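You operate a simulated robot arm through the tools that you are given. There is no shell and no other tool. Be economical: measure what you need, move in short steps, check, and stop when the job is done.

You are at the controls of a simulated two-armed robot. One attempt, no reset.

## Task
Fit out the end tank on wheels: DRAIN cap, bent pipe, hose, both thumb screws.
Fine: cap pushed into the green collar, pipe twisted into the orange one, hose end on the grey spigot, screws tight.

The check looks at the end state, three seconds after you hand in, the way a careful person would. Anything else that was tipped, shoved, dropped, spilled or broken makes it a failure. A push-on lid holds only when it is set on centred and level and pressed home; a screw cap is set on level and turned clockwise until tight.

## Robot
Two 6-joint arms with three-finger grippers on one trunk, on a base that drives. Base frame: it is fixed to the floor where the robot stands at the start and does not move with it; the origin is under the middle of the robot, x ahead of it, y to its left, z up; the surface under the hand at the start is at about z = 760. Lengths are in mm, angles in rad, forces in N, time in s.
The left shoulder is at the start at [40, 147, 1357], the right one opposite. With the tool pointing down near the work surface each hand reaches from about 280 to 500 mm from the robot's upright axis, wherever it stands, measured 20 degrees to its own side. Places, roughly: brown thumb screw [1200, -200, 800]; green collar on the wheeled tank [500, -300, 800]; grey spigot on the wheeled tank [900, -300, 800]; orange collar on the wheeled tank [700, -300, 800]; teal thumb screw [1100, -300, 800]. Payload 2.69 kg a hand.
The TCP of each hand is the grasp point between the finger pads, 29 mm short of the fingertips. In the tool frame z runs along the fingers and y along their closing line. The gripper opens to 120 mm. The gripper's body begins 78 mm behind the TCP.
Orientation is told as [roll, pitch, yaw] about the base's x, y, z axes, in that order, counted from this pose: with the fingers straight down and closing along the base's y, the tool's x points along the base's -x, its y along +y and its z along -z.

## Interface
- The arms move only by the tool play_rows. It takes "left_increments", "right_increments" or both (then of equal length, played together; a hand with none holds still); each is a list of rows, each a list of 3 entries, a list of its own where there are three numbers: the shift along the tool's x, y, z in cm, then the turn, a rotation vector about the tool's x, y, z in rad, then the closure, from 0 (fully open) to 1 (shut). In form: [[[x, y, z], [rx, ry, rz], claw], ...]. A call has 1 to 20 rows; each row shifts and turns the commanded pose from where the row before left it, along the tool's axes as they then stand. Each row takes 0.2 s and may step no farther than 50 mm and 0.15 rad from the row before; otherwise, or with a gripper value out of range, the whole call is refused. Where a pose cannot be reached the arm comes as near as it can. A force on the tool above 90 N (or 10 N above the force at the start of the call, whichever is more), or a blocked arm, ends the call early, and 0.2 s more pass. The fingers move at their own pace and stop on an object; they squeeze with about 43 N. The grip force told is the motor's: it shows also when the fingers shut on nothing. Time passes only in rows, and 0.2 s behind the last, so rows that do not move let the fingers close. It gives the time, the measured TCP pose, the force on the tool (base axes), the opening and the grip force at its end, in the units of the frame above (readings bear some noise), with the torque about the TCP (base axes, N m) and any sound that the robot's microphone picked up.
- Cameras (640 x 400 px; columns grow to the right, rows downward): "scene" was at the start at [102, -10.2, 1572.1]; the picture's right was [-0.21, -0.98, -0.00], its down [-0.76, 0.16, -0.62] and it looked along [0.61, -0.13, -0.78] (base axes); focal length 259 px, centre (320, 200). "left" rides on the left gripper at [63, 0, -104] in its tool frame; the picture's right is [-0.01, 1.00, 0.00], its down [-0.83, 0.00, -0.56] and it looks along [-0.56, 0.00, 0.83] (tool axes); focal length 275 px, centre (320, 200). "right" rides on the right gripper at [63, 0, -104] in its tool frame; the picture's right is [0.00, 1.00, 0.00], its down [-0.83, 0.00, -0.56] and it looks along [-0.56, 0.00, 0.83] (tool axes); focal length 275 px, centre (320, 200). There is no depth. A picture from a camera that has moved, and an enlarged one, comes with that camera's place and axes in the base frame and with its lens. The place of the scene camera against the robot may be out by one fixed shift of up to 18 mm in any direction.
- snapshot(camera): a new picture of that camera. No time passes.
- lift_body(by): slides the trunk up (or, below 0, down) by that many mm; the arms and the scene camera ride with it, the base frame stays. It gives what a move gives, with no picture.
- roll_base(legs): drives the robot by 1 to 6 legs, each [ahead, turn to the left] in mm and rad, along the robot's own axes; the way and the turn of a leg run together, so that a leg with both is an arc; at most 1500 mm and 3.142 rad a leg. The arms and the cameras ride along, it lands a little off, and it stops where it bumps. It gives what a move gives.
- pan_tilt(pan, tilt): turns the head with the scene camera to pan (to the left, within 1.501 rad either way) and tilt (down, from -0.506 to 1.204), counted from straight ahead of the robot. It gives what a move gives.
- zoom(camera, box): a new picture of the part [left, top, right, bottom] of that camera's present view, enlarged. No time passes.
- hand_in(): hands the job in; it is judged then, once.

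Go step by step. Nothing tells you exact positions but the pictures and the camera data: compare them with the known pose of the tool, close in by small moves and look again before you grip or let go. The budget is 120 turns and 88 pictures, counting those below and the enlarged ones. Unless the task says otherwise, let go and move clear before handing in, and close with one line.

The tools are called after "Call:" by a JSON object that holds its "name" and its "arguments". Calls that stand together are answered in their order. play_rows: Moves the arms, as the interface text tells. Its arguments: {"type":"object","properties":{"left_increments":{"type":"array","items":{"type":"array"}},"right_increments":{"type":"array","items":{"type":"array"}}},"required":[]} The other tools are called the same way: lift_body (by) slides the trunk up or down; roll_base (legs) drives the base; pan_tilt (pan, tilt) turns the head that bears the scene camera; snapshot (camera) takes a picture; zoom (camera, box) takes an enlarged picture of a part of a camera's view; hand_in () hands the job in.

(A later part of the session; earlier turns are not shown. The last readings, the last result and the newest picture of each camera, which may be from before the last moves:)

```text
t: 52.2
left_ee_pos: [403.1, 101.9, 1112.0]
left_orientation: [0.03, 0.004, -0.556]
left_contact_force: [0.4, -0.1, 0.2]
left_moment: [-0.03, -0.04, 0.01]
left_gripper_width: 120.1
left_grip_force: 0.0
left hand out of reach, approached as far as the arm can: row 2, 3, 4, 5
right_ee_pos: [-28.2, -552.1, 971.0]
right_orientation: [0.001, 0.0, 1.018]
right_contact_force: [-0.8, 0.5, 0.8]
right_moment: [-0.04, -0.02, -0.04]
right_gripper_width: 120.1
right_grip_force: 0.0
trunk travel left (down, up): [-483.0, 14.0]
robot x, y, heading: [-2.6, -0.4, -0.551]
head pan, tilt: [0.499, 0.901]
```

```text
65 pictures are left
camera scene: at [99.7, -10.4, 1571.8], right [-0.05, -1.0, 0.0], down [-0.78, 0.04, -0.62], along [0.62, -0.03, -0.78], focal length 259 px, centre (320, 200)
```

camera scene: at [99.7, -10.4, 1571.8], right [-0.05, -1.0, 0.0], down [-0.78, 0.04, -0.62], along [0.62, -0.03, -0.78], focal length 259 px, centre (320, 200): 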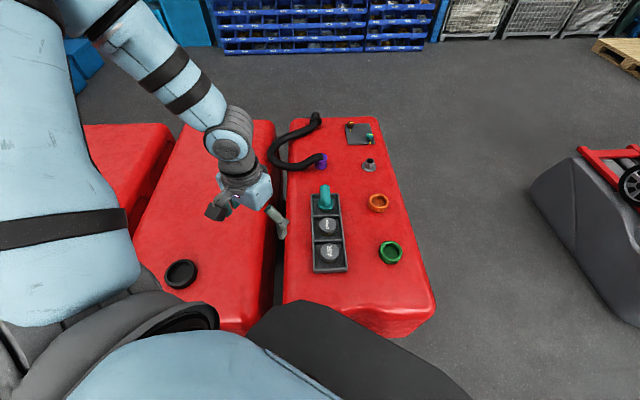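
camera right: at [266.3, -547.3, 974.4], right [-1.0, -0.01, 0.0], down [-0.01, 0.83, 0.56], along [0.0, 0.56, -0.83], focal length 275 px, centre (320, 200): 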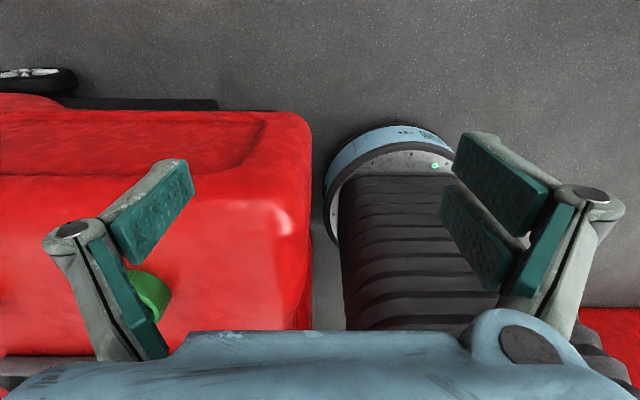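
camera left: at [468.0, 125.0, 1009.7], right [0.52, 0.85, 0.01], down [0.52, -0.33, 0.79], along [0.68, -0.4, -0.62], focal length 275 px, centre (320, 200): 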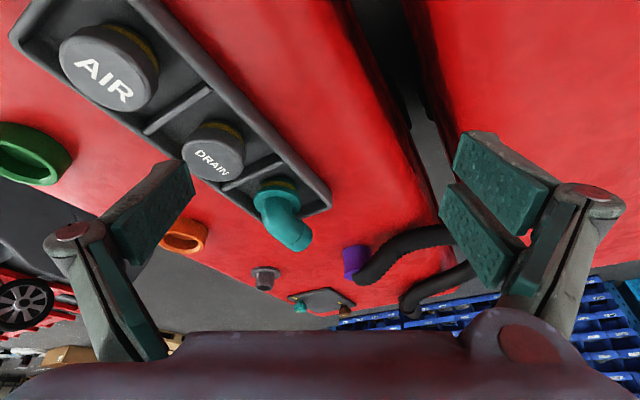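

Both branches behave consistently, so I need a clear area where a branch jump can't hit anything. I'll look toward the robot's right rear and then turn to face open floor.

Call:
{"name": "pan_tilt", "arguments": {"pan": -1.5, "tilt": 0.6}}

Call:
{"name": "snapshot", "arguments": {"camera": "scene"}}

```text
t: 54.1
left_ee_pos: [404.0, 101.8, 1112.0]
left_orientation: [0.027, 0.003, -0.555]
left_contact_force: [-0.1, 0.6, -0.1]
left_moment: [-0.02, 0.01, 0.0]
left_gripper_width: 119.9
left_grip_force: 0.0
right_ee_pos: [-27.4, -550.4, 971.2]
right_orientation: [0.0, -0.001, 1.018]
right_contact_force: [-0.8, -0.7, 0.3]
right_moment: [0.0, -0.01, 0.02]
right_gripper_width: 120.2
right_grip_force: 0.0
trunk travel left (down, up): [-483.0, 14.0]
robot x, y, heading: [3.6, -0.6, -0.549]
head pan, tilt: [-1.499, 0.6]
```

```text
64 pictures are left
camera scene: at [-16.2, -83.7, 1596.5], right [-0.89, 0.46, 0.0], down [0.26, 0.5, -0.82], along [-0.38, -0.73, -0.57], focal length 259 px, centre (320, 200)
```

scene: 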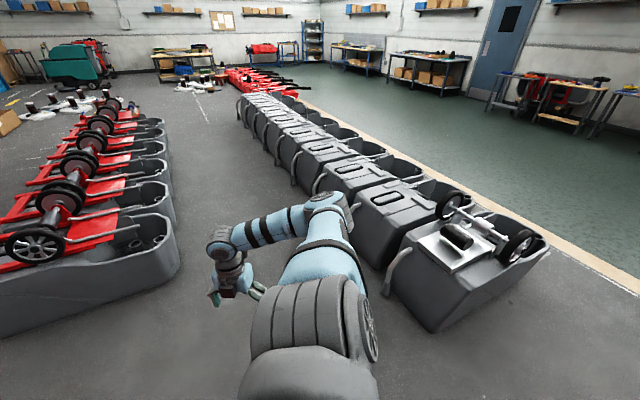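

Call:
{"name": "roll_base", "arguments": {"legs": [[-60, 0], [0, -1.0]]}}

Call:
{"name": "pan_tilt", "arguments": {"pan": 0.0, "tilt": 0.8}}

Call:
{"name": "play_rows", "arguments": {"left_increments": [[[-0.87, -1.61, 2.82], [0, 0, 0], 0], [[-0.87, -1.61, 2.82], [0, 0, 0], 0], [[-0.87, -1.61, 2.82], [0, 0, 0], 0], [[-0.87, -1.61, 2.82], [0, 0, 0], 0], [[-0.87, -1.61, 2.82], [0, 0, 0], 0], [[-0.87, -1.61, 2.82], [0, 0, 0], 0], [[-0.87, -1.61, 2.82], [0, 0, 0], 0], [[-0.87, -1.61, 2.82], [0, 0, 0], 0], [[-0.87, -1.61, 2.82], [0, 0, 0], 0], [[-0.87, -1.61, 2.82], [0, 0, 0], 0], [[0, 0, 0], [0, 0, 0], 0]]}}

Call:
{"name": "snapshot", "arguments": {"camera": "scene"}}

```text
t: 57.5
left_ee_pos: [261.7, -242.4, 1110.5]
left_orientation: [0.026, 0.005, -1.521]
left_contact_force: [-0.5, -0.6, 1.0]
left_moment: [0.02, 0.01, -0.02]
left_gripper_width: 119.8
left_grip_force: 0.1
right_ee_pos: [-522.1, -256.0, 971.0]
right_orientation: [0.001, -0.001, 0.048]
right_contact_force: [-0.6, 0.4, -0.8]
right_moment: [-0.02, 0.03, 0.02]
right_gripper_width: 120.1
right_grip_force: 0.0
trunk travel left (down, up): [-483.0, 14.0]
robot x, y, heading: [-50.4, 31.0, -1.522]
head pan, tilt: [-1.499, 0.6]
```

```text
t: 59.1
left_ee_pos: [262.0, -242.4, 1111.9]
left_orientation: [0.027, 0.003, -1.52]
left_contact_force: [0.0, 0.5, -0.8]
left_moment: [0.0, 0.01, 0.0]
left_gripper_width: 119.8
left_grip_force: 0.1
right_ee_pos: [-522.6, -255.1, 970.1]
right_orientation: [0.001, -0.002, 0.049]
right_contact_force: [-0.3, -0.2, 1.1]
right_moment: [0.01, -0.01, 0.03]
right_gripper_width: 119.9
right_grip_force: 0.1
trunk travel left (down, up): [-483.0, 14.0]
robot x, y, heading: [-51.9, 33.1, -1.522]
head pan, tilt: [0.0, 0.799]
```

```text
t: 61.5
left_ee_pos: [282.0, -233.6, 974.9]
left_orientation: [0.027, 0.004, -1.521]
left_contact_force: [0.4, 0.2, 1.0]
left_moment: [-0.01, -0.03, 0.03]
left_gripper_width: 120.0
left_grip_force: 0.0
left hand out of reach, approached as far as the arm can: row 1, 2, 3, 4, 5, 6, 7, 8, 9, 10
right_ee_pos: [-522.4, -255.4, 970.7]
right_orientation: [0.002, 0.0, 0.049]
right_contact_force: [0.1, 0.9, 0.2]
right_moment: [-0.06, -0.01, 0.01]
right_gripper_width: 120.0
right_grip_force: 0.0
trunk travel left (down, up): [-483.0, 14.0]
robot x, y, heading: [-53.4, 30.1, -1.524]
head pan, tilt: [0.0, 0.799]
```

```text
63 pictures are left
camera scene: at [-39.5, -63.3, 1579.7], right [-1.0, -0.05, 0.0], down [-0.04, 0.72, -0.7], along [0.03, -0.7, -0.72], focal length 259 px, centre (320, 200)
```

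scene: 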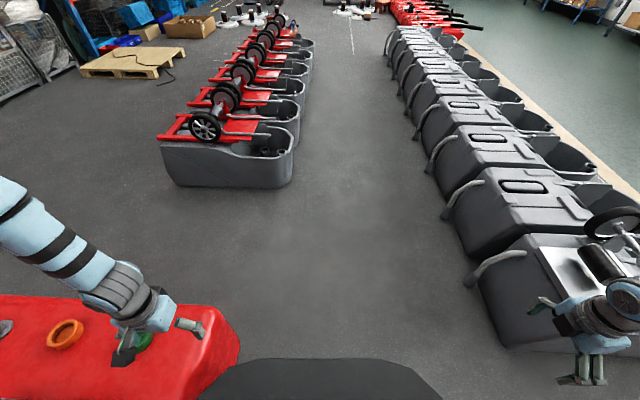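

Both hands are still high and clear. I'll unwind the right hand's yaw to see whether its elbow drops back to the starting configuration.

Call:
{"name": "play_rows", "arguments": {"right_increments": [[[0, 0, 0], [0, 0, 0.143], 0], [[0, 0, 0], [0, 0, 0.143], 0], [[0, 0, 0], [0, 0, 0.143], 0], [[0, 0, 0], [0, 0, 0.143], 0], [[0, 0, 0], [0, 0, 0.143], 0], [[0, 0, 0], [0, 0, 0.143], 0], [[0, 0, 0], [0, 0, 0.143], 0], [[0, 0, 0], [0, 0, 0.143], 0], [[0, 0, 0], [0, 0, 0.143], 0], [[0, 0, 0], [0, 0, 0.143], 0], [[0, 0, 0], [0, 0, 0.143], 0], [[0, 0, 0], [0, 0, 0], 0]]}}

Call:
{"name": "pan_tilt", "arguments": {"pan": -0.8, "tilt": 0.8}}

Call:
{"name": "snapshot", "arguments": {"camera": "scene"}}

```text
t: 64.2
left_ee_pos: [285.4, -233.9, 975.2]
left_orientation: [0.029, 0.003, -1.523]
left_contact_force: [-0.1, -0.2, 0.5]
left_moment: [0.02, 0.0, -0.02]
left_gripper_width: 119.9
left_grip_force: 0.1
right_ee_pos: [-520.8, -256.2, 970.9]
right_orientation: [0.0, 0.002, -1.525]
right_contact_force: [-0.3, 0.0, 0.8]
right_moment: [0.0, -0.02, -0.02]
right_gripper_width: 120.2
right_grip_force: 0.1
trunk travel left (down, up): [-483.0, 14.0]
robot x, y, heading: [-51.3, 31.3, -1.513]
head pan, tilt: [0.0, 0.799]
```

```text
t: 65.3
left_ee_pos: [284.2, -233.9, 974.7]
left_orientation: [0.028, 0.004, -1.523]
left_contact_force: [0.3, 0.0, -0.6]
left_moment: [0.01, 0.02, 0.02]
left_gripper_width: 120.0
left_grip_force: 0.0
right_ee_pos: [-521.0, -256.2, 971.7]
right_orientation: [-0.002, 0.002, -1.524]
right_contact_force: [0.7, -0.3, -0.4]
right_moment: [-0.03, 0.0, 0.03]
right_gripper_width: 119.9
right_grip_force: 0.1
trunk travel left (down, up): [-483.0, 14.0]
robot x, y, heading: [-50.4, 30.2, -1.525]
head pan, tilt: [-0.799, 0.799]
```

```text
62 pictures are left
camera scene: at [-98.2, -41.8, 1579.7], right [-0.73, 0.68, 0.0], down [0.49, 0.53, -0.7], along [-0.47, -0.51, -0.72], focal length 259 px, centre (320, 200)
```

scene: 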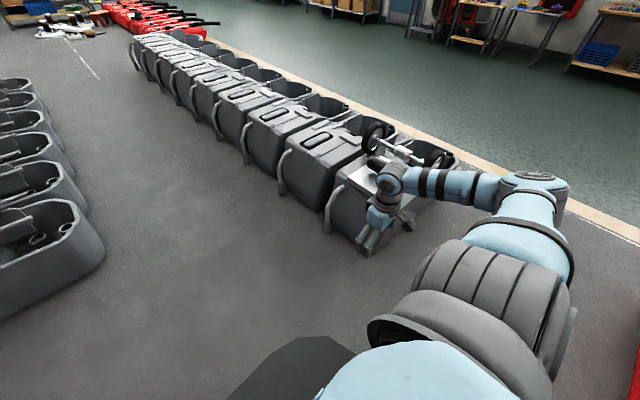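

Call:
{"name": "play_rows", "arguments": {"right_increments": [[[-3.5, 3.2, -0.3], [0, 0, 0], 0], [[-3.5, 3.2, -0.3], [0, 0, 0], 0], [[-3.5, 3.2, -0.3], [0, 0, 0], 0], [[-3.5, 3.2, -0.3], [0, 0, 0], 0], [[-3.5, 3.2, -0.3], [0, 0, 0], 0], [[0, 0, 0], [0, 0, 0], 0]]}}

Call:
{"name": "snapshot", "arguments": {"camera": "scene"}}

```text
t: 66.7
left_ee_pos: [283.2, -233.1, 974.5]
left_orientation: [0.028, 0.004, -1.523]
left_contact_force: [0.2, -0.6, 0.2]
left_moment: [-0.02, 0.0, 0.0]
left_gripper_width: 120.0
left_grip_force: 0.0
right_ee_pos: [-351.6, -422.4, 989.5]
right_orientation: [-0.001, 0.001, -1.524]
right_contact_force: [-0.1, 0.6, -0.6]
right_moment: [-0.01, 0.01, 0.0]
right_gripper_width: 120.0
right_grip_force: 0.0
trunk travel left (down, up): [-483.0, 14.0]
robot x, y, heading: [-52.0, 31.0, -1.523]
head pan, tilt: [-0.799, 0.799]
```

```text
61 pictures are left
camera scene: at [-98.2, -41.6, 1579.7], right [-0.73, 0.68, 0.0], down [0.49, 0.52, -0.7], along [-0.47, -0.51, -0.72], focal length 259 px, centre (320, 200)
```

scene: 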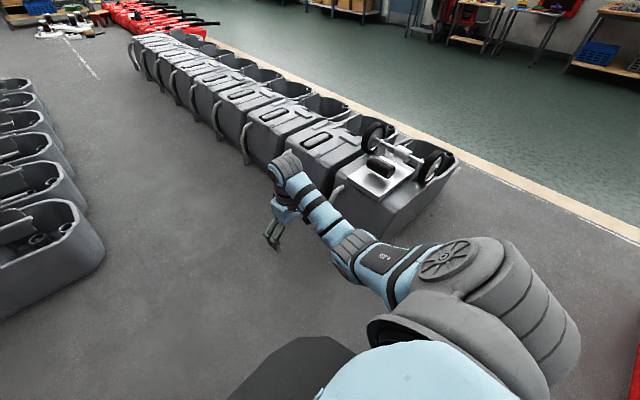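

The right arm is back in its good starting configuration, so I'll use it for the work and leave the left arm parked high. Now I'll drive to the tank's right side, keeping a safe gap.

Call:
{"name": "roll_base", "arguments": {"legs": [[740, 0], [0, 1.55], [600, 0]]}}

Call:
{"name": "pan_tilt", "arguments": {"pan": 0.9, "tilt": 0.9}}

Call:
{"name": "snapshot", "arguments": {"camera": "scene"}}

```text
t: 76.5
left_ee_pos: [596.4, -360.0, 983.1]
left_orientation: [-0.024, -0.068, 0.006]
left_contact_force: [0.7, 0.7, -0.3]
left_moment: [-0.09, 0.06, -0.02]
left_gripper_width: 119.7
left_grip_force: 0.0
right_ee_pos: [767.6, -1023.6, 999.1]
right_orientation: [-0.001, -0.026, 0.011]
right_contact_force: [0.4, -0.7, -0.8]
right_moment: [0.06, 0.08, 0.01]
right_gripper_width: 120.1
right_grip_force: 0.2
trunk travel left (down, up): [-483.0, 14.0]
robot x, y, heading: [357.0, -709.4, 0.098]
head pan, tilt: [-0.799, 0.799]
stopped in leg 3: the robot was blocked; the commanded pose is now the measured one
```

```text
t: 78.2
left_ee_pos: [613.7, -361.7, 979.3]
left_orientation: [-0.019, -0.049, 0.002]
left_contact_force: [0.2, 0.2, -0.4]
left_moment: [0.0, 0.01, 0.01]
left_gripper_width: 120.0
left_grip_force: 0.1
right_ee_pos: [784.0, -1025.4, 992.7]
right_orientation: [0.002, -0.01, 0.005]
right_contact_force: [-0.4, 0.9, 0.7]
right_moment: [-0.01, 0.04, 0.0]
right_gripper_width: 120.1
right_grip_force: 0.1
trunk travel left (down, up): [-483.0, 14.0]
robot x, y, heading: [355.9, -707.3, 0.099]
head pan, tilt: [0.901, 0.901]
```

```text
60 pictures are left
camera scene: at [425.3, -637.6, 1571.7], right [0.84, -0.54, 0.0], down [-0.42, -0.66, -0.62], along [0.33, 0.52, -0.78], focal length 259 px, centre (320, 200)
```

scene: 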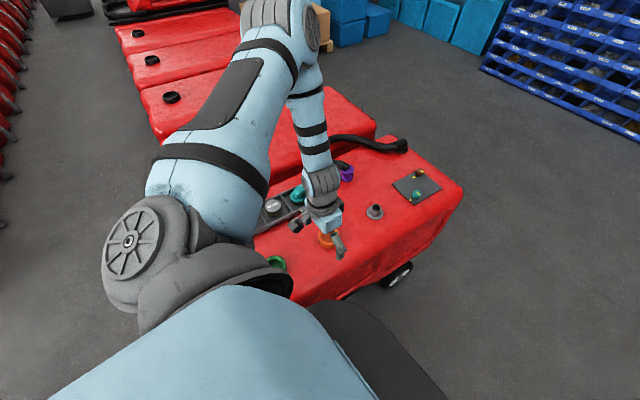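

Call:
{"name": "pan_tilt", "arguments": {"pan": -0.2, "tilt": 1.1}}

Call:
{"name": "snapshot", "arguments": {"camera": "scene"}}

Call:
{"name": "snapshot", "arguments": {"camera": "left"}}

```text
t: 79.5
left_ee_pos: [612.5, -362.5, 979.0]
left_orientation: [-0.018, -0.051, 0.001]
left_contact_force: [-0.2, 0.8, -0.2]
left_moment: [-0.02, -0.02, -0.01]
left_gripper_width: 119.9
left_grip_force: 0.0
right_ee_pos: [783.6, -1025.6, 992.2]
right_orientation: [0.002, -0.01, 0.007]
right_contact_force: [0.3, 0.5, 0.4]
right_moment: [0.0, 0.0, -0.02]
right_gripper_width: 119.9
right_grip_force: 0.1
trunk travel left (down, up): [-483.0, 14.0]
robot x, y, heading: [351.9, -708.8, 0.1]
head pan, tilt: [-0.201, 1.1]
```

```text
59 pictures are left
camera scene: at [446.4, -707.2, 1557.9], right [-0.1, -1.0, 0.0], down [-0.89, 0.09, -0.45], along [0.45, -0.04, -0.89], focal length 259 px, centre (320, 200)
```

scene: 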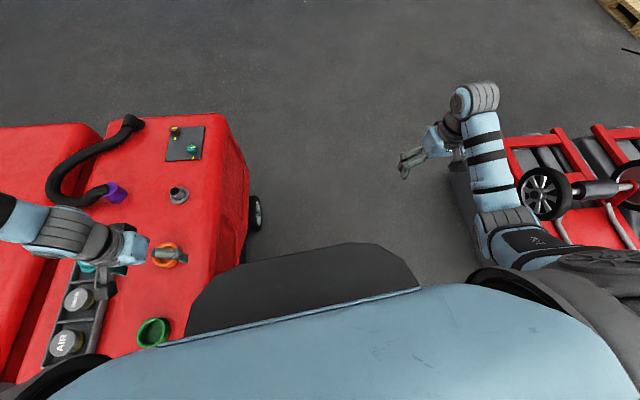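

```text
58 pictures are left
camera left: at [543.5, -358.8, 1080.1], right [0.0, 1.0, -0.02], down [0.8, 0.01, 0.6], along [0.6, -0.02, -0.8], focal length 275 px, centre (320, 200)
```

left: 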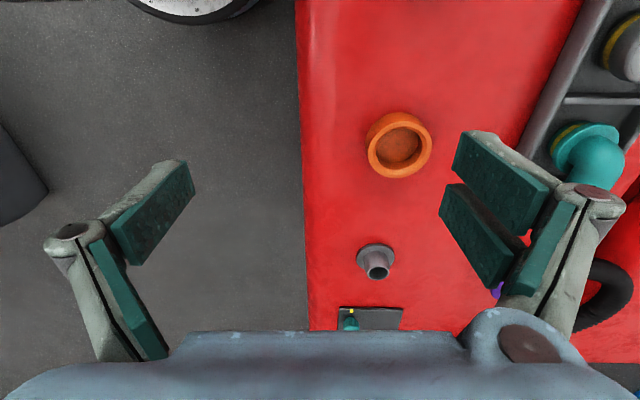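

Call:
{"name": "snapshot", "arguments": {"camera": "right"}}

Call:
{"name": "pan_tilt", "arguments": {"pan": -0.9, "tilt": 0.8}}

Call:
{"name": "snapshot", "arguments": {"camera": "scene"}}

```text
57 pictures are left
camera right: at [720.1, -1026.2, 1095.7], right [-0.01, 1.0, 0.0], down [0.83, 0.01, 0.56], along [0.56, 0.01, -0.83], focal length 275 px, centre (320, 200)
```

right: 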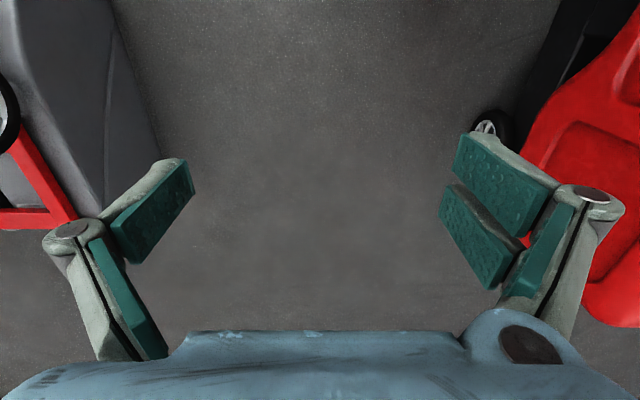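

```text
t: 80.6
left_ee_pos: [614.0, -362.9, 980.6]
left_orientation: [-0.02, -0.051, 0.002]
left_contact_force: [-0.7, -0.4, -1.2]
left_moment: [0.01, -0.03, 0.03]
left_gripper_width: 119.8
left_grip_force: 0.0
right_ee_pos: [783.2, -1025.9, 992.8]
right_orientation: [0.004, -0.01, 0.005]
right_contact_force: [1.0, 0.5, -0.5]
right_moment: [0.0, 0.03, -0.07]
right_gripper_width: 119.9
right_grip_force: 0.0
trunk travel left (down, up): [-483.0, 14.0]
robot x, y, heading: [357.3, -708.2, 0.102]
head pan, tilt: [-0.901, 0.799]
```

```text
56 pictures are left
camera scene: at [439.7, -758.7, 1579.6], right [-0.72, -0.7, 0.0], down [-0.5, 0.51, -0.7], along [0.49, -0.5, -0.72], focal length 259 px, centre (320, 200)
```

scene: 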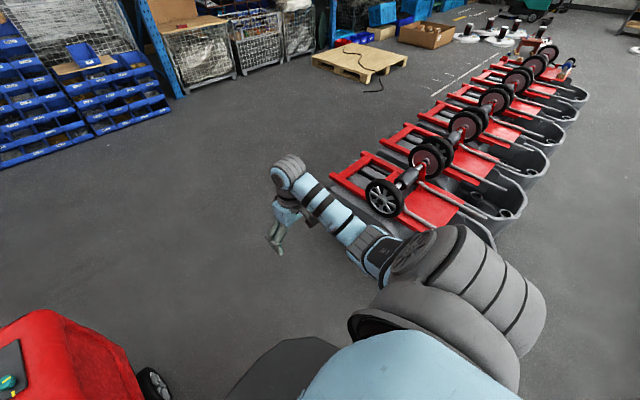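

Nothing visible is obstructing the base and the tank seems unmoved. I'll straighten the heading and try a short careful drive.

Call:
{"name": "roll_base", "arguments": {"legs": [[0, -0.2], [60, 0]]}}

```text
t: 82.3
left_ee_pos: [724.1, -422.6, 982.0]
left_orientation: [-0.021, -0.061, -0.189]
left_contact_force: [-0.6, 0.5, -0.3]
left_moment: [-0.02, -0.08, 0.02]
left_gripper_width: 120.0
left_grip_force: 0.1
right_ee_pos: [764.3, -1105.6, 995.7]
right_orientation: [0.004, -0.023, -0.188]
right_contact_force: [-1.3, -0.5, 0.1]
right_moment: [0.0, -0.11, 0.02]
right_gripper_width: 120.1
right_grip_force: 0.0
trunk travel left (down, up): [-483.0, 14.0]
robot x, y, heading: [419.8, -715.2, -0.094]
head pan, tilt: [-0.901, 0.799]
```

Call:
{"name": "roll_base", "arguments": {"legs": [[90, 0]]}}

Call:
{"name": "roll_base", "arguments": {"legs": [[90, 0]]}}

```text
t: 83.4
left_ee_pos: [809.3, -431.9, 982.9]
left_orientation: [-0.019, -0.062, -0.191]
left_contact_force: [-0.5, 0.1, 0.5]
left_moment: [-0.01, -0.11, -0.02]
left_gripper_width: 119.9
left_grip_force: 0.0
right_ee_pos: [847.3, -1114.9, 996.2]
right_orientation: [0.003, -0.023, -0.192]
right_contact_force: [-0.3, 0.3, 0.7]
right_moment: [-0.04, -0.07, -0.01]
right_gripper_width: 120.0
right_grip_force: 0.0
trunk travel left (down, up): [-483.0, 14.0]
robot x, y, heading: [498.5, -727.3, -0.1]
head pan, tilt: [-0.901, 0.799]
```

```text
t: 84.5
left_ee_pos: [900.4, -439.7, 983.5]
left_orientation: [-0.021, -0.059, -0.19]
left_contact_force: [0.2, -0.1, 0.9]
left_moment: [-0.04, -0.07, -0.01]
left_gripper_width: 120.1
left_grip_force: 0.0
right_ee_pos: [941.3, -1125.3, 994.8]
right_orientation: [0.004, -0.019, -0.188]
right_contact_force: [-1.1, 0.1, 1.1]
right_moment: [0.0, -0.08, -0.03]
right_gripper_width: 120.2
right_grip_force: 0.1
trunk travel left (down, up): [-483.0, 14.0]
robot x, y, heading: [588.2, -730.1, -0.097]
head pan, tilt: [-0.901, 0.799]
```

Call:
{"name": "roll_base", "arguments": {"legs": [[0, 1.667], [60, 0]]}}

Call:
{"name": "pan_tilt", "arguments": {"pan": -0.3, "tilt": 0.95}}

Call:
{"name": "snapshot", "arguments": {"camera": "scene"}}

```text
t: 89.7
left_ee_pos: [263.7, -393.6, 980.5]
left_orientation: [-0.02, -0.051, 1.495]
left_contact_force: [0.9, 0.8, 0.0]
left_moment: [-0.07, 0.01, 0.0]
left_gripper_width: 120.0
left_grip_force: 0.0
right_ee_pos: [937.7, -276.7, 990.6]
right_orientation: [0.002, -0.011, 1.494]
right_contact_force: [-0.5, 0.4, -0.4]
right_moment: [-0.05, -0.04, 0.0]
right_gripper_width: 119.8
right_grip_force: 0.0
trunk travel left (down, up): [-483.0, 14.0]
robot x, y, heading: [590.1, -675.1, 1.587]
head pan, tilt: [-0.901, 0.799]
stopped in leg 2: the robot was blocked; the commanded pose is now the measured one
```

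```text
t: 90.7
left_ee_pos: [264.0, -394.6, 980.0]
left_orientation: [-0.021, -0.05, 1.497]
left_contact_force: [-0.4, -0.1, -0.4]
left_moment: [-0.02, 0.01, 0.06]
left_gripper_width: 120.1
left_grip_force: 0.0
right_ee_pos: [938.8, -276.5, 991.9]
right_orientation: [0.004, -0.014, 1.499]
right_contact_force: [0.6, 0.1, -0.1]
right_moment: [0.01, 0.01, -0.01]
right_gripper_width: 120.0
right_grip_force: 0.1
trunk travel left (down, up): [-483.0, 14.0]
robot x, y, heading: [589.0, -675.6, 1.589]
head pan, tilt: [-0.3, 0.949]
```

```text
55 pictures are left
camera scene: at [616.7, -581.4, 1568.1], right [0.96, -0.28, 0.0], down [-0.23, -0.78, -0.58], along [0.16, 0.56, -0.81], focal length 259 px, centre (320, 200)
```

scene: 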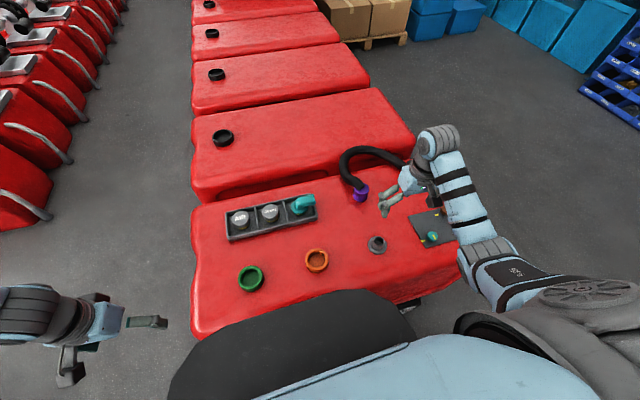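

Call:
{"name": "roll_base", "arguments": {"legs": [[-12, 0], [0, 0.77]]}}

Call:
{"name": "lift_body", "arguments": {"by": -100}}

Call:
{"name": "snapshot", "arguments": {"camera": "right"}}

```text
t: 93.5
left_ee_pos: [159.0, -722.2, 979.8]
left_orientation: [-0.022, -0.049, 2.29]
left_contact_force: [-0.1, 0.5, 0.6]
left_moment: [0.0, 0.0, 0.01]
left_gripper_width: 119.8
left_grip_force: 0.0
right_ee_pos: [550.8, -159.8, 992.3]
right_orientation: [0.003, -0.011, 2.29]
right_contact_force: [0.6, 0.7, 0.3]
right_moment: [-0.05, -0.02, -0.01]
right_gripper_width: 119.9
right_grip_force: 0.1
trunk travel left (down, up): [-483.0, 14.0]
robot x, y, heading: [588.2, -687.7, 2.382]
head pan, tilt: [-0.3, 0.949]
```

```text
t: 94.9
left_ee_pos: [159.9, -721.8, 879.6]
left_orientation: [-0.021, -0.051, 2.288]
left_contact_force: [0.4, 0.1, 0.1]
left_moment: [0.01, -0.01, 0.0]
left_gripper_width: 119.6
left_grip_force: 0.0
right_ee_pos: [550.1, -159.8, 890.9]
right_orientation: [0.001, -0.011, 2.287]
right_contact_force: [0.1, -0.1, 0.2]
right_moment: [0.01, -0.03, -0.02]
right_gripper_width: 120.2
right_grip_force: 0.1
trunk travel left (down, up): [-383.0, 114.0]
robot x, y, heading: [588.8, -686.7, 2.38]
head pan, tilt: [-0.3, 0.949]
```

```text
54 pictures are left
camera right: at [593.8, -208.3, 994.0], right [-0.75, -0.66, 0.0], down [-0.54, 0.62, 0.57], along [-0.38, 0.42, -0.82], focal length 275 px, centre (320, 200)
```

right: 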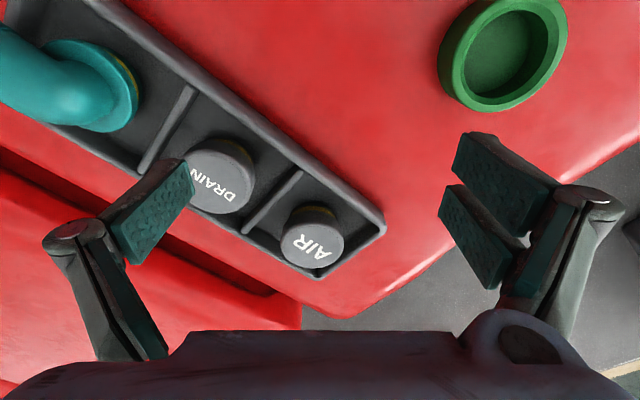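

Call:
{"name": "play_rows", "arguments": {"right_increments": [[[-1.81, -2.9, 0], [0, 0, 0], 0], [[-1.81, -2.9, 0], [0, 0, 0], 0], [[-1.81, -2.9, 0], [0, 0, 0], 0], [[0, 0, 0], [0, 0, 0], 0]]}}

Call:
{"name": "snapshot", "arguments": {"camera": "right"}}

```text
t: 95.9
left_ee_pos: [160.0, -723.0, 878.7]
left_orientation: [-0.021, -0.051, 2.288]
left_contact_force: [0.5, 0.3, 0.3]
left_moment: [-0.02, 0.01, 0.02]
left_gripper_width: 119.8
left_grip_force: 0.1
right_ee_pos: [579.2, -62.6, 895.0]
right_orientation: [0.002, -0.013, 2.288]
right_contact_force: [-0.4, -0.4, -1.2]
right_moment: [0.0, 0.01, 0.0]
right_gripper_width: 120.0
right_grip_force: 0.1
trunk travel left (down, up): [-383.0, 114.0]
robot x, y, heading: [586.7, -688.5, 2.382]
head pan, tilt: [-0.3, 0.949]
```

```text
53 pictures are left
camera right: at [623.0, -110.9, 997.0], right [-0.75, -0.66, 0.0], down [-0.54, 0.62, 0.57], along [-0.38, 0.42, -0.82], focal length 275 px, centre (320, 200)
```

right: 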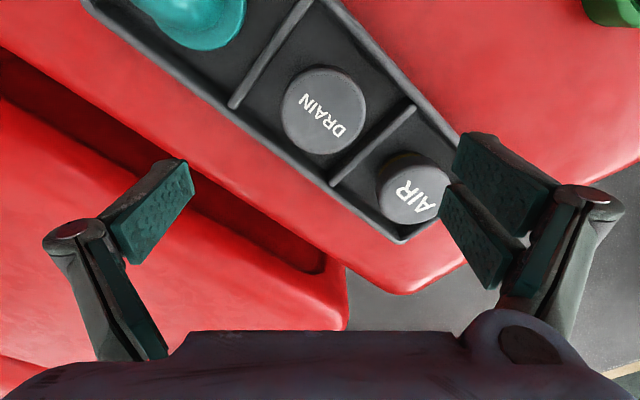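

The right hand is directly above the DRAIN cap. I'll pre-close the fingers, descend partway and check.

Call:
{"name": "play_rows", "arguments": {"right_increments": [[[0, 0.3, 0], [0, 0, 0], 0.38], [[0, 0, 2], [0, 0, 0], 0.38], [[0, 0, 2], [0, 0, 0], 0.38], [[0, 0, 2], [0, 0, 0], 0.38], [[0, 0, 0], [0, 0, 0], 0.38]]}}

Call:
{"name": "snapshot", "arguments": {"camera": "right"}}

```text
t: 97.1
left_ee_pos: [158.9, -722.6, 879.8]
left_orientation: [-0.019, -0.051, 2.288]
left_contact_force: [-1.1, 0.3, 0.5]
left_moment: [0.0, 0.04, 0.04]
left_gripper_width: 120.0
left_grip_force: 0.1
right_ee_pos: [575.9, -64.3, 834.3]
right_orientation: [0.001, -0.013, 2.29]
right_contact_force: [-0.3, 0.0, 0.3]
right_moment: [-0.03, -0.01, 0.03]
right_gripper_width: 74.5
right_grip_force: 0.0
trunk travel left (down, up): [-383.0, 114.0]
robot x, y, heading: [590.4, -694.0, 2.388]
head pan, tilt: [-0.3, 0.949]
```

```text
52 pictures are left
camera right: at [619.1, -112.2, 936.4], right [-0.75, -0.66, 0.0], down [-0.54, 0.62, 0.57], along [-0.38, 0.42, -0.82], focal length 275 px, centre (320, 200)
```

right: 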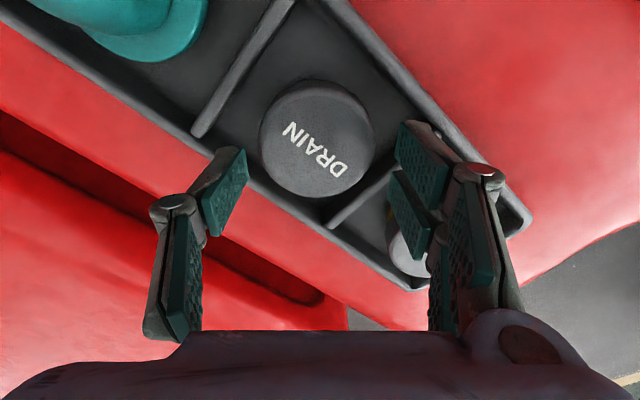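

Call:
{"name": "play_rows", "arguments": {"right_increments": [[[0, 0, 1], [0, 0, 0], 0.35], [[0, 0, 1], [0, 0, 0], 0.35], [[0, 0, 1], [0, 0, 0], 0.35], [[0, 0, 0.8], [0, 0, 0], 0.35], [[0, 0, 0], [0, 0, 0], 0.35]]}}

Call:
{"name": "snapshot", "arguments": {"camera": "right"}}

```text
t: 98.3
left_ee_pos: [159.9, -720.4, 880.0]
left_orientation: [-0.019, -0.048, 2.285]
left_contact_force: [-0.5, 0.8, -0.1]
left_moment: [-0.01, 0.0, -0.05]
left_gripper_width: 119.9
left_grip_force: 0.1
right_ee_pos: [580.3, -62.6, 791.5]
right_orientation: [0.002, -0.008, 2.288]
right_contact_force: [2.6, -3.9, 6.1]
right_moment: [-0.02, -0.02, 0.0]
right_gripper_width: 83.8
right_grip_force: 0.2
trunk travel left (down, up): [-383.0, 114.0]
robot x, y, heading: [585.2, -692.7, 2.376]
head pan, tilt: [-0.3, 0.949]
```

```text
51 pictures are left
camera right: at [622.5, -110.9, 894.1], right [-0.75, -0.66, 0.0], down [-0.55, 0.62, 0.56], along [-0.37, 0.42, -0.83], focal length 275 px, centre (320, 200)
```

right: 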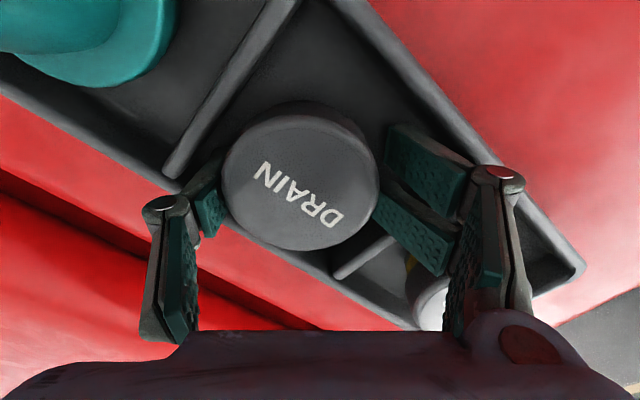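

Call:
{"name": "play_rows", "arguments": {"right_increments": [[[0, 0, 0], [0, 0, 0], 0.5], [[0, 0, 0], [0, 0, 0], 0.7], [[0, 0, 0], [0, 0, 0], 0.7]]}}

Call:
{"name": "snapshot", "arguments": {"camera": "right"}}

```text
t: 99.1
left_ee_pos: [160.6, -724.4, 879.6]
left_orientation: [-0.019, -0.053, 2.289]
left_contact_force: [0.3, 0.8, 0.0]
left_moment: [-0.01, -0.01, 0.01]
left_gripper_width: 120.3
left_grip_force: 0.1
right_ee_pos: [578.0, -64.4, 793.9]
right_orientation: [0.002, -0.01, 2.288]
right_contact_force: [4.0, -1.8, 6.0]
right_moment: [-0.11, 0.08, 0.08]
right_gripper_width: 57.5
right_grip_force: 42.7
trunk travel left (down, up): [-383.0, 114.0]
robot x, y, heading: [588.9, -690.9, 2.381]
head pan, tilt: [-0.3, 0.949]
```

```text
50 pictures are left
camera right: at [620.9, -113.4, 897.2], right [-0.75, -0.66, 0.0], down [-0.54, 0.62, 0.57], along [-0.38, 0.42, -0.82], focal length 275 px, centre (320, 200)
```

right: 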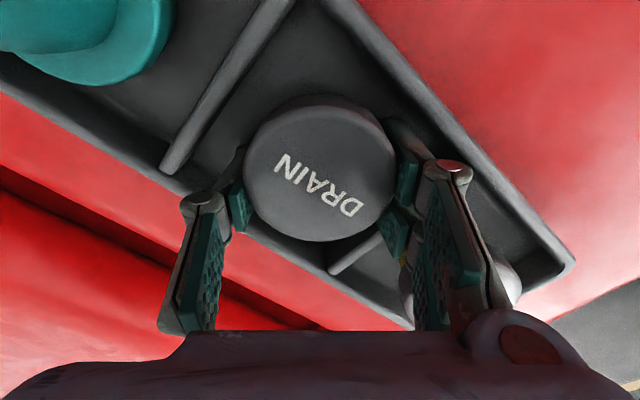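

The cap is gripped at a width of 57 mm, but the picture hints it sits a little toward the robot from the pad centre. I'll re-grip shifted 8 mm and compare widths.

Call:
{"name": "play_rows", "arguments": {"right_increments": [[[0, 0, 0], [0, 0, 0], 0.42], [[0, 0, 0], [0, 0, 0], 0.42], [[0.8, 0, 0], [0, 0, 0], 0.42], [[0, 0, 0], [0, 0, 0], 0.7], [[0, 0, 0], [0, 0, 0], 0.7]]}}

Call:
{"name": "snapshot", "arguments": {"camera": "right"}}

```text
t: 100.3
left_ee_pos: [160.2, -724.0, 880.6]
left_orientation: [-0.021, -0.05, 2.287]
left_contact_force: [0.4, 0.2, 0.4]
left_moment: [-0.02, -0.02, -0.06]
left_gripper_width: 120.0
left_grip_force: 0.1
right_ee_pos: [582.3, -70.1, 794.1]
right_orientation: [0.0, -0.011, 2.29]
right_contact_force: [-0.6, 0.6, 3.1]
right_moment: [-0.02, 0.03, 0.0]
right_gripper_width: 56.2
right_grip_force: 43.1
trunk travel left (down, up): [-383.0, 114.0]
robot x, y, heading: [589.1, -687.6, 2.381]
head pan, tilt: [-0.3, 0.949]
```

```text
49 pictures are left
camera right: at [625.7, -118.6, 897.3], right [-0.75, -0.66, 0.0], down [-0.54, 0.62, 0.57], along [-0.38, 0.42, -0.82], focal length 275 px, centre (320, 200)
```

right: 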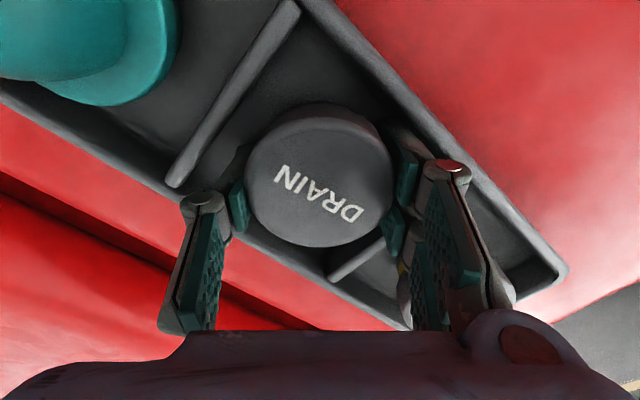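

The numbers agree with the cap's top at TCP level and the cap now centred in the grip. I'll lift it.

Call:
{"name": "play_rows", "arguments": {"right_increments": [[[0, 0, -2], [0, 0, 0], 0.7], [[0, 0, -2], [0, 0, 0], 0.7], [[0, 0, -2], [0, 0, 0], 0.7], [[0, 0, -2], [0, 0, 0], 0.7], [[0, 0, 0], [0, 0, 0], 0.7]]}}

Call:
{"name": "snapshot", "arguments": {"camera": "right"}}

```text
t: 101.5
left_ee_pos: [160.4, -722.8, 879.6]
left_orientation: [-0.021, -0.05, 2.288]
left_contact_force: [0.8, 0.1, 1.4]
left_moment: [0.02, 0.02, 0.03]
left_gripper_width: 119.8
left_grip_force: 0.0
right_ee_pos: [584.1, -70.2, 873.9]
right_orientation: [0.003, -0.011, 2.288]
right_contact_force: [0.2, 0.1, -0.3]
right_moment: [0.02, 0.0, -0.03]
right_gripper_width: 56.1
right_grip_force: 43.5
trunk travel left (down, up): [-383.0, 114.0]
robot x, y, heading: [587.4, -688.3, 2.379]
head pan, tilt: [-0.3, 0.949]
```

```text
48 pictures are left
camera right: at [626.9, -117.6, 976.3], right [-0.75, -0.66, 0.0], down [-0.54, 0.62, 0.57], along [-0.38, 0.42, -0.83], focal length 275 px, centre (320, 200)
```

right: 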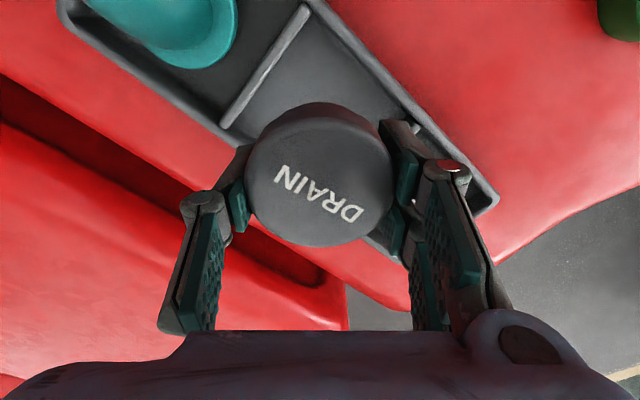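

The cap is held. Now I'll carry it over to the green collar.

Call:
{"name": "play_rows", "arguments": {"right_increments": [[[1.42, 3.53, 0], [0, 0, 0], 0.7], [[1.42, 3.53, 0], [0, 0, 0], 0.7], [[1.42, 3.53, 0], [0, 0, 0], 0.7], [[1.42, 3.53, 0], [0, 0, 0], 0.7], [[1.42, 3.53, 0], [0, 0, 0], 0.7], [[1.42, 3.53, 0], [0, 0, 0], 0.7], [[0, 0, 0], [0, 0, 0], 0.7]]}}

Call:
{"name": "snapshot", "arguments": {"camera": "right"}}

Call:
{"name": "snapshot", "arguments": {"camera": "scene"}}

```text
t: 103.1
left_ee_pos: [159.3, -722.7, 879.3]
left_orientation: [-0.019, -0.05, 2.288]
left_contact_force: [-0.6, -0.5, -0.3]
left_moment: [0.02, 0.03, -0.01]
left_gripper_width: 120.1
left_grip_force: 0.1
right_ee_pos: [480.2, -258.7, 841.5]
right_orientation: [0.002, -0.011, 2.289]
right_contact_force: [0.1, -0.8, 0.1]
right_moment: [0.03, -0.02, 0.02]
right_gripper_width: 56.0
right_grip_force: 43.4
right hand out of reach, approached as far as the arm can: row 4, 5, 6
trunk travel left (down, up): [-383.0, 114.0]
robot x, y, heading: [583.2, -691.2, 2.383]
head pan, tilt: [-0.3, 0.949]
```

```text
47 pictures are left
camera right: at [523.6, -307.1, 945.0], right [-0.75, -0.66, 0.0], down [-0.54, 0.62, 0.57], along [-0.38, 0.42, -0.82], focal length 275 px, centre (320, 200)
```

right: 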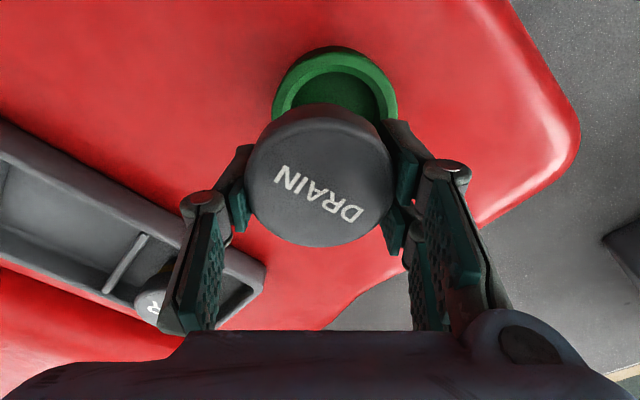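

```text
46 pictures are left
camera scene: at [547.0, -606.3, 1467.6], right [0.87, 0.49, 0.0], down [0.4, -0.71, -0.58], along [-0.28, 0.51, -0.81], focal length 259 px, centre (320, 200)
```

scene: 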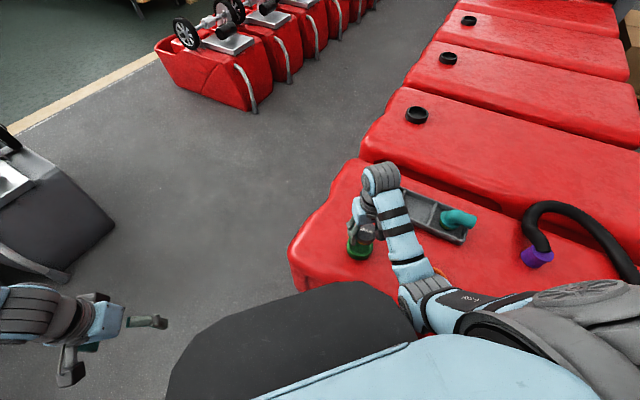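

The collar is at about (485,-279) and I'm at the arm's too-near limit. I'll raise the trunk back up and then bring the hand down over the collar.

Call:
{"name": "lift_body", "arguments": {"by": 100}}

Call:
{"name": "play_rows", "arguments": {"right_increments": [[[0.6, 0.3, 2.5], [0, 0, 0], 0.7], [[0.6, 0.3, 2.5], [0, 0, 0], 0.7], [[0.6, 0.3, 2.5], [0, 0, 0], 0.7], [[0, 0, 1.5], [0, 0, 0], 0.7], [[0, 0, 0], [0, 0, 0], 0.7]]}}

Call:
{"name": "snapshot", "arguments": {"camera": "right"}}

```text
t: 104.4
left_ee_pos: [160.7, -721.7, 979.8]
left_orientation: [-0.021, -0.05, 2.29]
left_contact_force: [1.4, 0.2, -0.1]
left_moment: [-0.03, 0.0, 0.0]
left_gripper_width: 120.1
left_grip_force: 0.1
right_ee_pos: [479.9, -258.2, 941.8]
right_orientation: [0.003, -0.011, 2.287]
right_contact_force: [0.3, 0.1, -0.4]
right_moment: [-0.02, 0.03, 0.01]
right_gripper_width: 55.9
right_grip_force: 43.2
trunk travel left (down, up): [-483.0, 14.0]
robot x, y, heading: [590.2, -690.6, 2.381]
head pan, tilt: [-0.3, 0.949]
```

```text
t: 105.6
left_ee_pos: [159.6, -723.5, 980.0]
left_orientation: [-0.022, -0.05, 2.29]
left_contact_force: [-0.3, -1.1, -0.4]
left_moment: [-0.03, -0.03, 0.0]
left_gripper_width: 120.0
left_grip_force: 0.0
right_ee_pos: [482.9, -278.2, 852.7]
right_orientation: [0.0, -0.011, 2.287]
right_contact_force: [-0.4, 0.4, 0.6]
right_moment: [0.01, 0.01, -0.01]
right_gripper_width: 56.0
right_grip_force: 43.0
trunk travel left (down, up): [-483.0, 14.0]
robot x, y, heading: [589.5, -690.1, 2.378]
head pan, tilt: [-0.3, 0.949]
```

```text
45 pictures are left
camera right: at [527.2, -327.0, 955.9], right [-0.75, -0.66, 0.0], down [-0.54, 0.62, 0.57], along [-0.38, 0.42, -0.82], focal length 275 px, centre (320, 200)
```

right: 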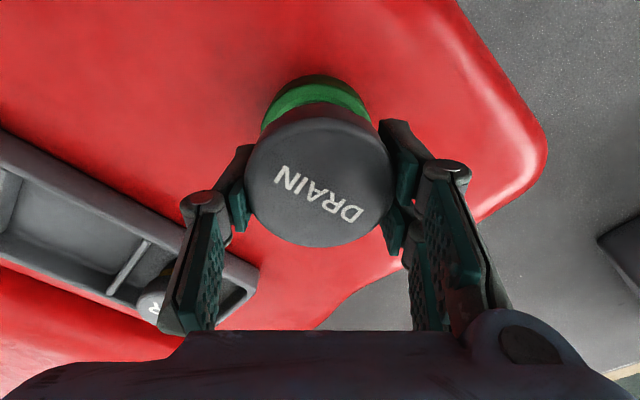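

Call:
{"name": "play_rows", "arguments": {"right_increments": [[[0, 0, 1.5], [0, 0, 0], 0.7], [[0, 0, 1.3], [0, 0, 0], 0.7], [[0, 0, 0], [0, 0, 0], 0.7]]}}

Call:
{"name": "zoom", "arguments": {"camera": "right", "box": [200, 50, 440, 200]}}

Call:
{"name": "pan_tilt", "arguments": {"pan": -0.6, "tilt": 1.1}}

Call:
{"name": "zoom", "arguments": {"camera": "scene", "box": [220, 60, 420, 185]}}

```text
t: 106.4
left_ee_pos: [159.7, -723.1, 980.2]
left_orientation: [-0.021, -0.05, 2.289]
left_contact_force: [-1.2, -0.3, -0.1]
left_moment: [-0.01, -0.01, -0.01]
left_gripper_width: 119.9
left_grip_force: 0.1
right_ee_pos: [482.3, -278.5, 825.6]
right_orientation: [0.001, -0.014, 2.289]
right_contact_force: [-0.5, 0.1, -1.3]
right_moment: [0.0, -0.03, 0.02]
right_gripper_width: 56.2
right_grip_force: 42.8
trunk travel left (down, up): [-483.0, 14.0]
robot x, y, heading: [591.7, -693.6, 2.379]
head pan, tilt: [-0.3, 0.949]
```

```text
2.67 times, centred on (320, 125) of right
camera zoom: at [526.9, -326.0, 927.2], right [-0.75, -0.66, 0.0], down [-0.54, 0.62, 0.57], along [-0.38, 0.42, -0.82], focal length 734 px, centre (320, 400)
```

zoom: 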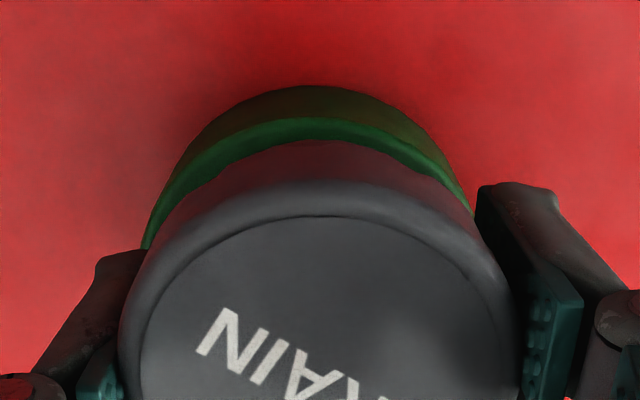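

```text
t: 107.2
left_ee_pos: [159.2, -722.6, 979.2]
left_orientation: [-0.019, -0.05, 2.287]
left_contact_force: [0.4, 0.3, -0.4]
left_moment: [-0.03, 0.01, -0.01]
left_gripper_width: 120.1
left_grip_force: 0.1
right_ee_pos: [483.4, -277.4, 823.9]
right_orientation: [0.003, -0.011, 2.287]
right_contact_force: [-0.3, 0.3, -0.1]
right_moment: [-0.02, 0.04, -0.02]
right_gripper_width: 56.2
right_grip_force: 43.0
trunk travel left (down, up): [-483.0, 14.0]
robot x, y, heading: [585.3, -691.0, 2.373]
head pan, tilt: [-0.6, 1.1]
```

```text
3.20 times, centred on (320, 122) of scene
camera zoom: at [569.1, -608.3, 1557.9], right [0.98, 0.21, 0.0], down [0.19, -0.87, -0.45], along [-0.09, 0.44, -0.89], focal length 829 px, centre (320, 448)
```

zoom: 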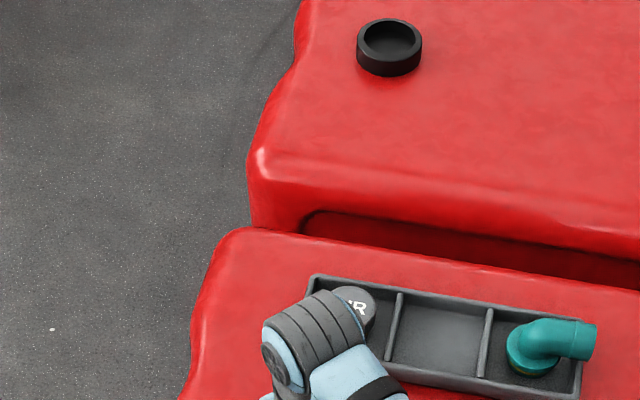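

From the visible edges I estimate the cap is about 9 mm too near the robot relative to the collar. I'll shift outward, lower a little and check.

Call:
{"name": "play_rows", "arguments": {"right_increments": [[[-0.9, -0.2, 0.4], [0, 0, 0], 0.7], [[0, 0, 0.4], [0, 0, 0], 0.7], [[0, 0, 0], [0, 0, 0], 0.7]]}}

Call:
{"name": "zoom", "arguments": {"camera": "right", "box": [200, 50, 440, 200]}}

```text
t: 108.0
left_ee_pos: [161.2, -722.9, 980.7]
left_orientation: [-0.022, -0.05, 2.288]
left_contact_force: [0.2, 0.5, -0.4]
left_moment: [-0.01, -0.03, -0.02]
left_gripper_width: 119.9
left_grip_force: 0.0
right_ee_pos: [479.6, -269.2, 816.6]
right_orientation: [0.003, -0.012, 2.289]
right_contact_force: [0.2, -0.6, -0.4]
right_moment: [0.0, 0.0, 0.01]
right_gripper_width: 56.4
right_grip_force: 42.7
trunk travel left (down, up): [-483.0, 14.0]
robot x, y, heading: [591.2, -690.8, 2.381]
head pan, tilt: [-0.6, 1.1]
```

```text
2.67 times, centred on (320, 125) of right
camera zoom: at [522.5, -318.5, 919.5], right [-0.75, -0.66, 0.0], down [-0.54, 0.62, 0.57], along [-0.38, 0.42, -0.82], focal length 734 px, centre (320, 400)
```

zoom: 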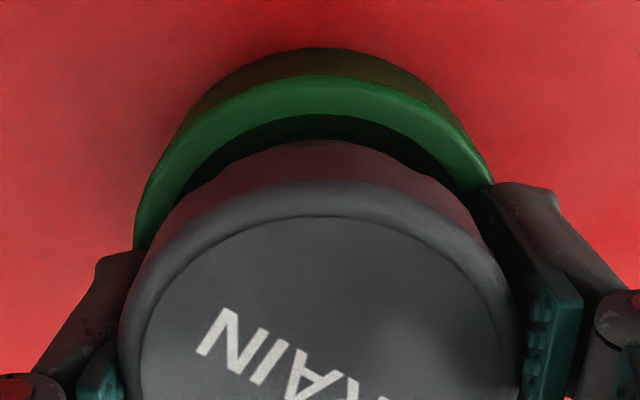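

The collar's inner rim now shows evenly around the cap. I'll lower gently and watch the force.

Call:
{"name": "play_rows", "arguments": {"right_increments": [[[0, 0, 0.4], [0, 0, 0], 0.7], [[0, 0, 0.4], [0, 0, 0], 0.7], [[0, 0, 0], [0, 0, 0], 0.7]]}}

Call:
{"name": "zoom", "arguments": {"camera": "right", "box": [200, 50, 440, 200]}}

```text
t: 108.8
left_ee_pos: [162.8, -729.1, 981.2]
left_orientation: [-0.022, -0.06, 2.286]
left_contact_force: [-0.4, 0.1, 0.7]
left_moment: [-0.01, 0.02, -0.04]
left_gripper_width: 120.3
left_grip_force: 0.2
right_ee_pos: [480.0, -270.5, 816.5]
right_orientation: [0.001, -0.035, 2.29]
right_contact_force: [9.8, -13.4, 48.9]
right_moment: [-1.58, -0.23, 0.39]
right_gripper_width: 56.8
right_grip_force: 42.7
trunk travel left (down, up): [-483.0, 14.0]
robot x, y, heading: [592.2, -692.0, 2.375]
head pan, tilt: [-0.6, 1.1]
stopped in row 3 (right hand): the force on the tool passed its limit at 93 N (the readings are from after the stop); the commanded pose is now the measured one
```

```text
2.67 times, centred on (320, 125) of right
camera zoom: at [523.6, -320.8, 917.7], right [-0.75, -0.66, 0.0], down [-0.54, 0.61, 0.58], along [-0.39, 0.44, -0.81], focal length 734 px, centre (320, 400)
```

zoom: 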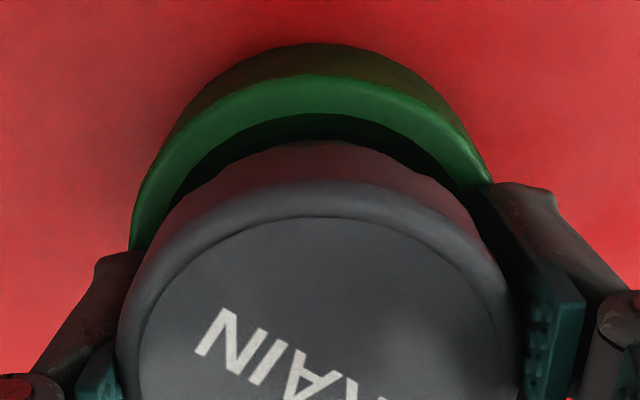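

The finger tips are level with the cap's bottom and meet the collar rim. I'll lift, centre 3 mm back, restore level and set the cap lightly in the mouth before re-gripping higher.

Call:
{"name": "play_rows", "arguments": {"right_increments": [[[0, 0, -0.6], [0, 0.012, 0], 0.7], [[0.3, 0, 0], [0, 0.011, 0], 0.7], [[0, 0, 0], [0, 0, 0], 0.7]]}}

Call:
{"name": "zoom", "arguments": {"camera": "right", "box": [200, 50, 440, 200]}}

```text
t: 109.6
left_ee_pos: [160.5, -723.6, 980.0]
left_orientation: [-0.019, -0.051, 2.289]
left_contact_force: [-0.2, -0.4, 0.7]
left_moment: [-0.01, 0.01, -0.01]
left_gripper_width: 120.1
left_grip_force: 0.1
right_ee_pos: [479.7, -267.7, 818.4]
right_orientation: [0.0, -0.003, 2.29]
right_contact_force: [-0.5, -0.4, -0.1]
right_moment: [0.05, -0.02, 0.01]
right_gripper_width: 56.0
right_grip_force: 43.2
trunk travel left (down, up): [-483.0, 14.0]
robot x, y, heading: [587.0, -689.0, 2.385]
head pan, tilt: [-0.6, 1.1]
```

```text
2.67 times, centred on (320, 125) of right
camera zoom: at [522.7, -315.4, 921.6], right [-0.75, -0.66, 0.0], down [-0.55, 0.62, 0.56], along [-0.37, 0.42, -0.83], focal length 734 px, centre (320, 400)
```

zoom: 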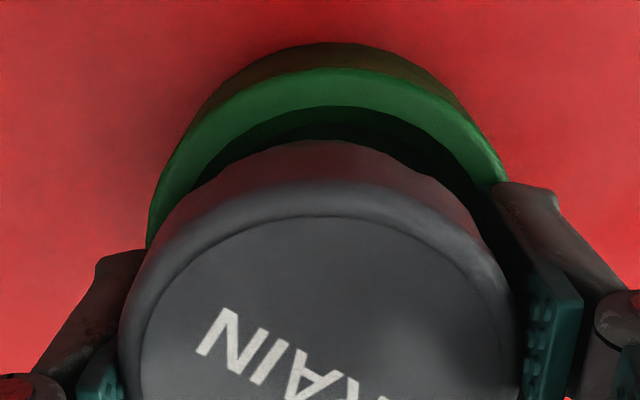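

Call:
{"name": "play_rows", "arguments": {"right_increments": [[[0.42, 0.26, 0], [0, -0.006, 0], 0.7], [[0, 0, 0], [0, 0, 0], 0.7]]}}

Call:
{"name": "zoom", "arguments": {"camera": "right", "box": [200, 50, 440, 200]}}

```text
t: 110.2
left_ee_pos: [159.9, -722.7, 980.5]
left_orientation: [-0.021, -0.051, 2.288]
left_contact_force: [0.4, 0.0, -0.6]
left_moment: [0.04, 0.05, 0.0]
left_gripper_width: 119.9
left_grip_force: 0.1
right_ee_pos: [480.6, -273.0, 817.4]
right_orientation: [0.0, -0.009, 2.29]
right_contact_force: [-0.3, 1.0, 0.0]
right_moment: [-0.01, -0.01, 0.0]
right_gripper_width: 56.3
right_grip_force: 43.0
trunk travel left (down, up): [-483.0, 14.0]
robot x, y, heading: [586.1, -686.6, 2.384]
head pan, tilt: [-0.6, 1.1]
```

```text
2.67 times, centred on (320, 125) of right
camera zoom: at [523.2, -320.7, 921.3], right [-0.75, -0.66, 0.0], down [-0.55, 0.62, 0.56], along [-0.37, 0.42, -0.83], focal length 734 px, centre (320, 400)
```

zoom: 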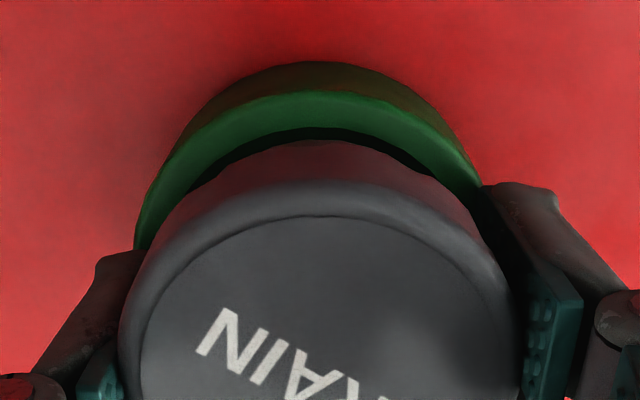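

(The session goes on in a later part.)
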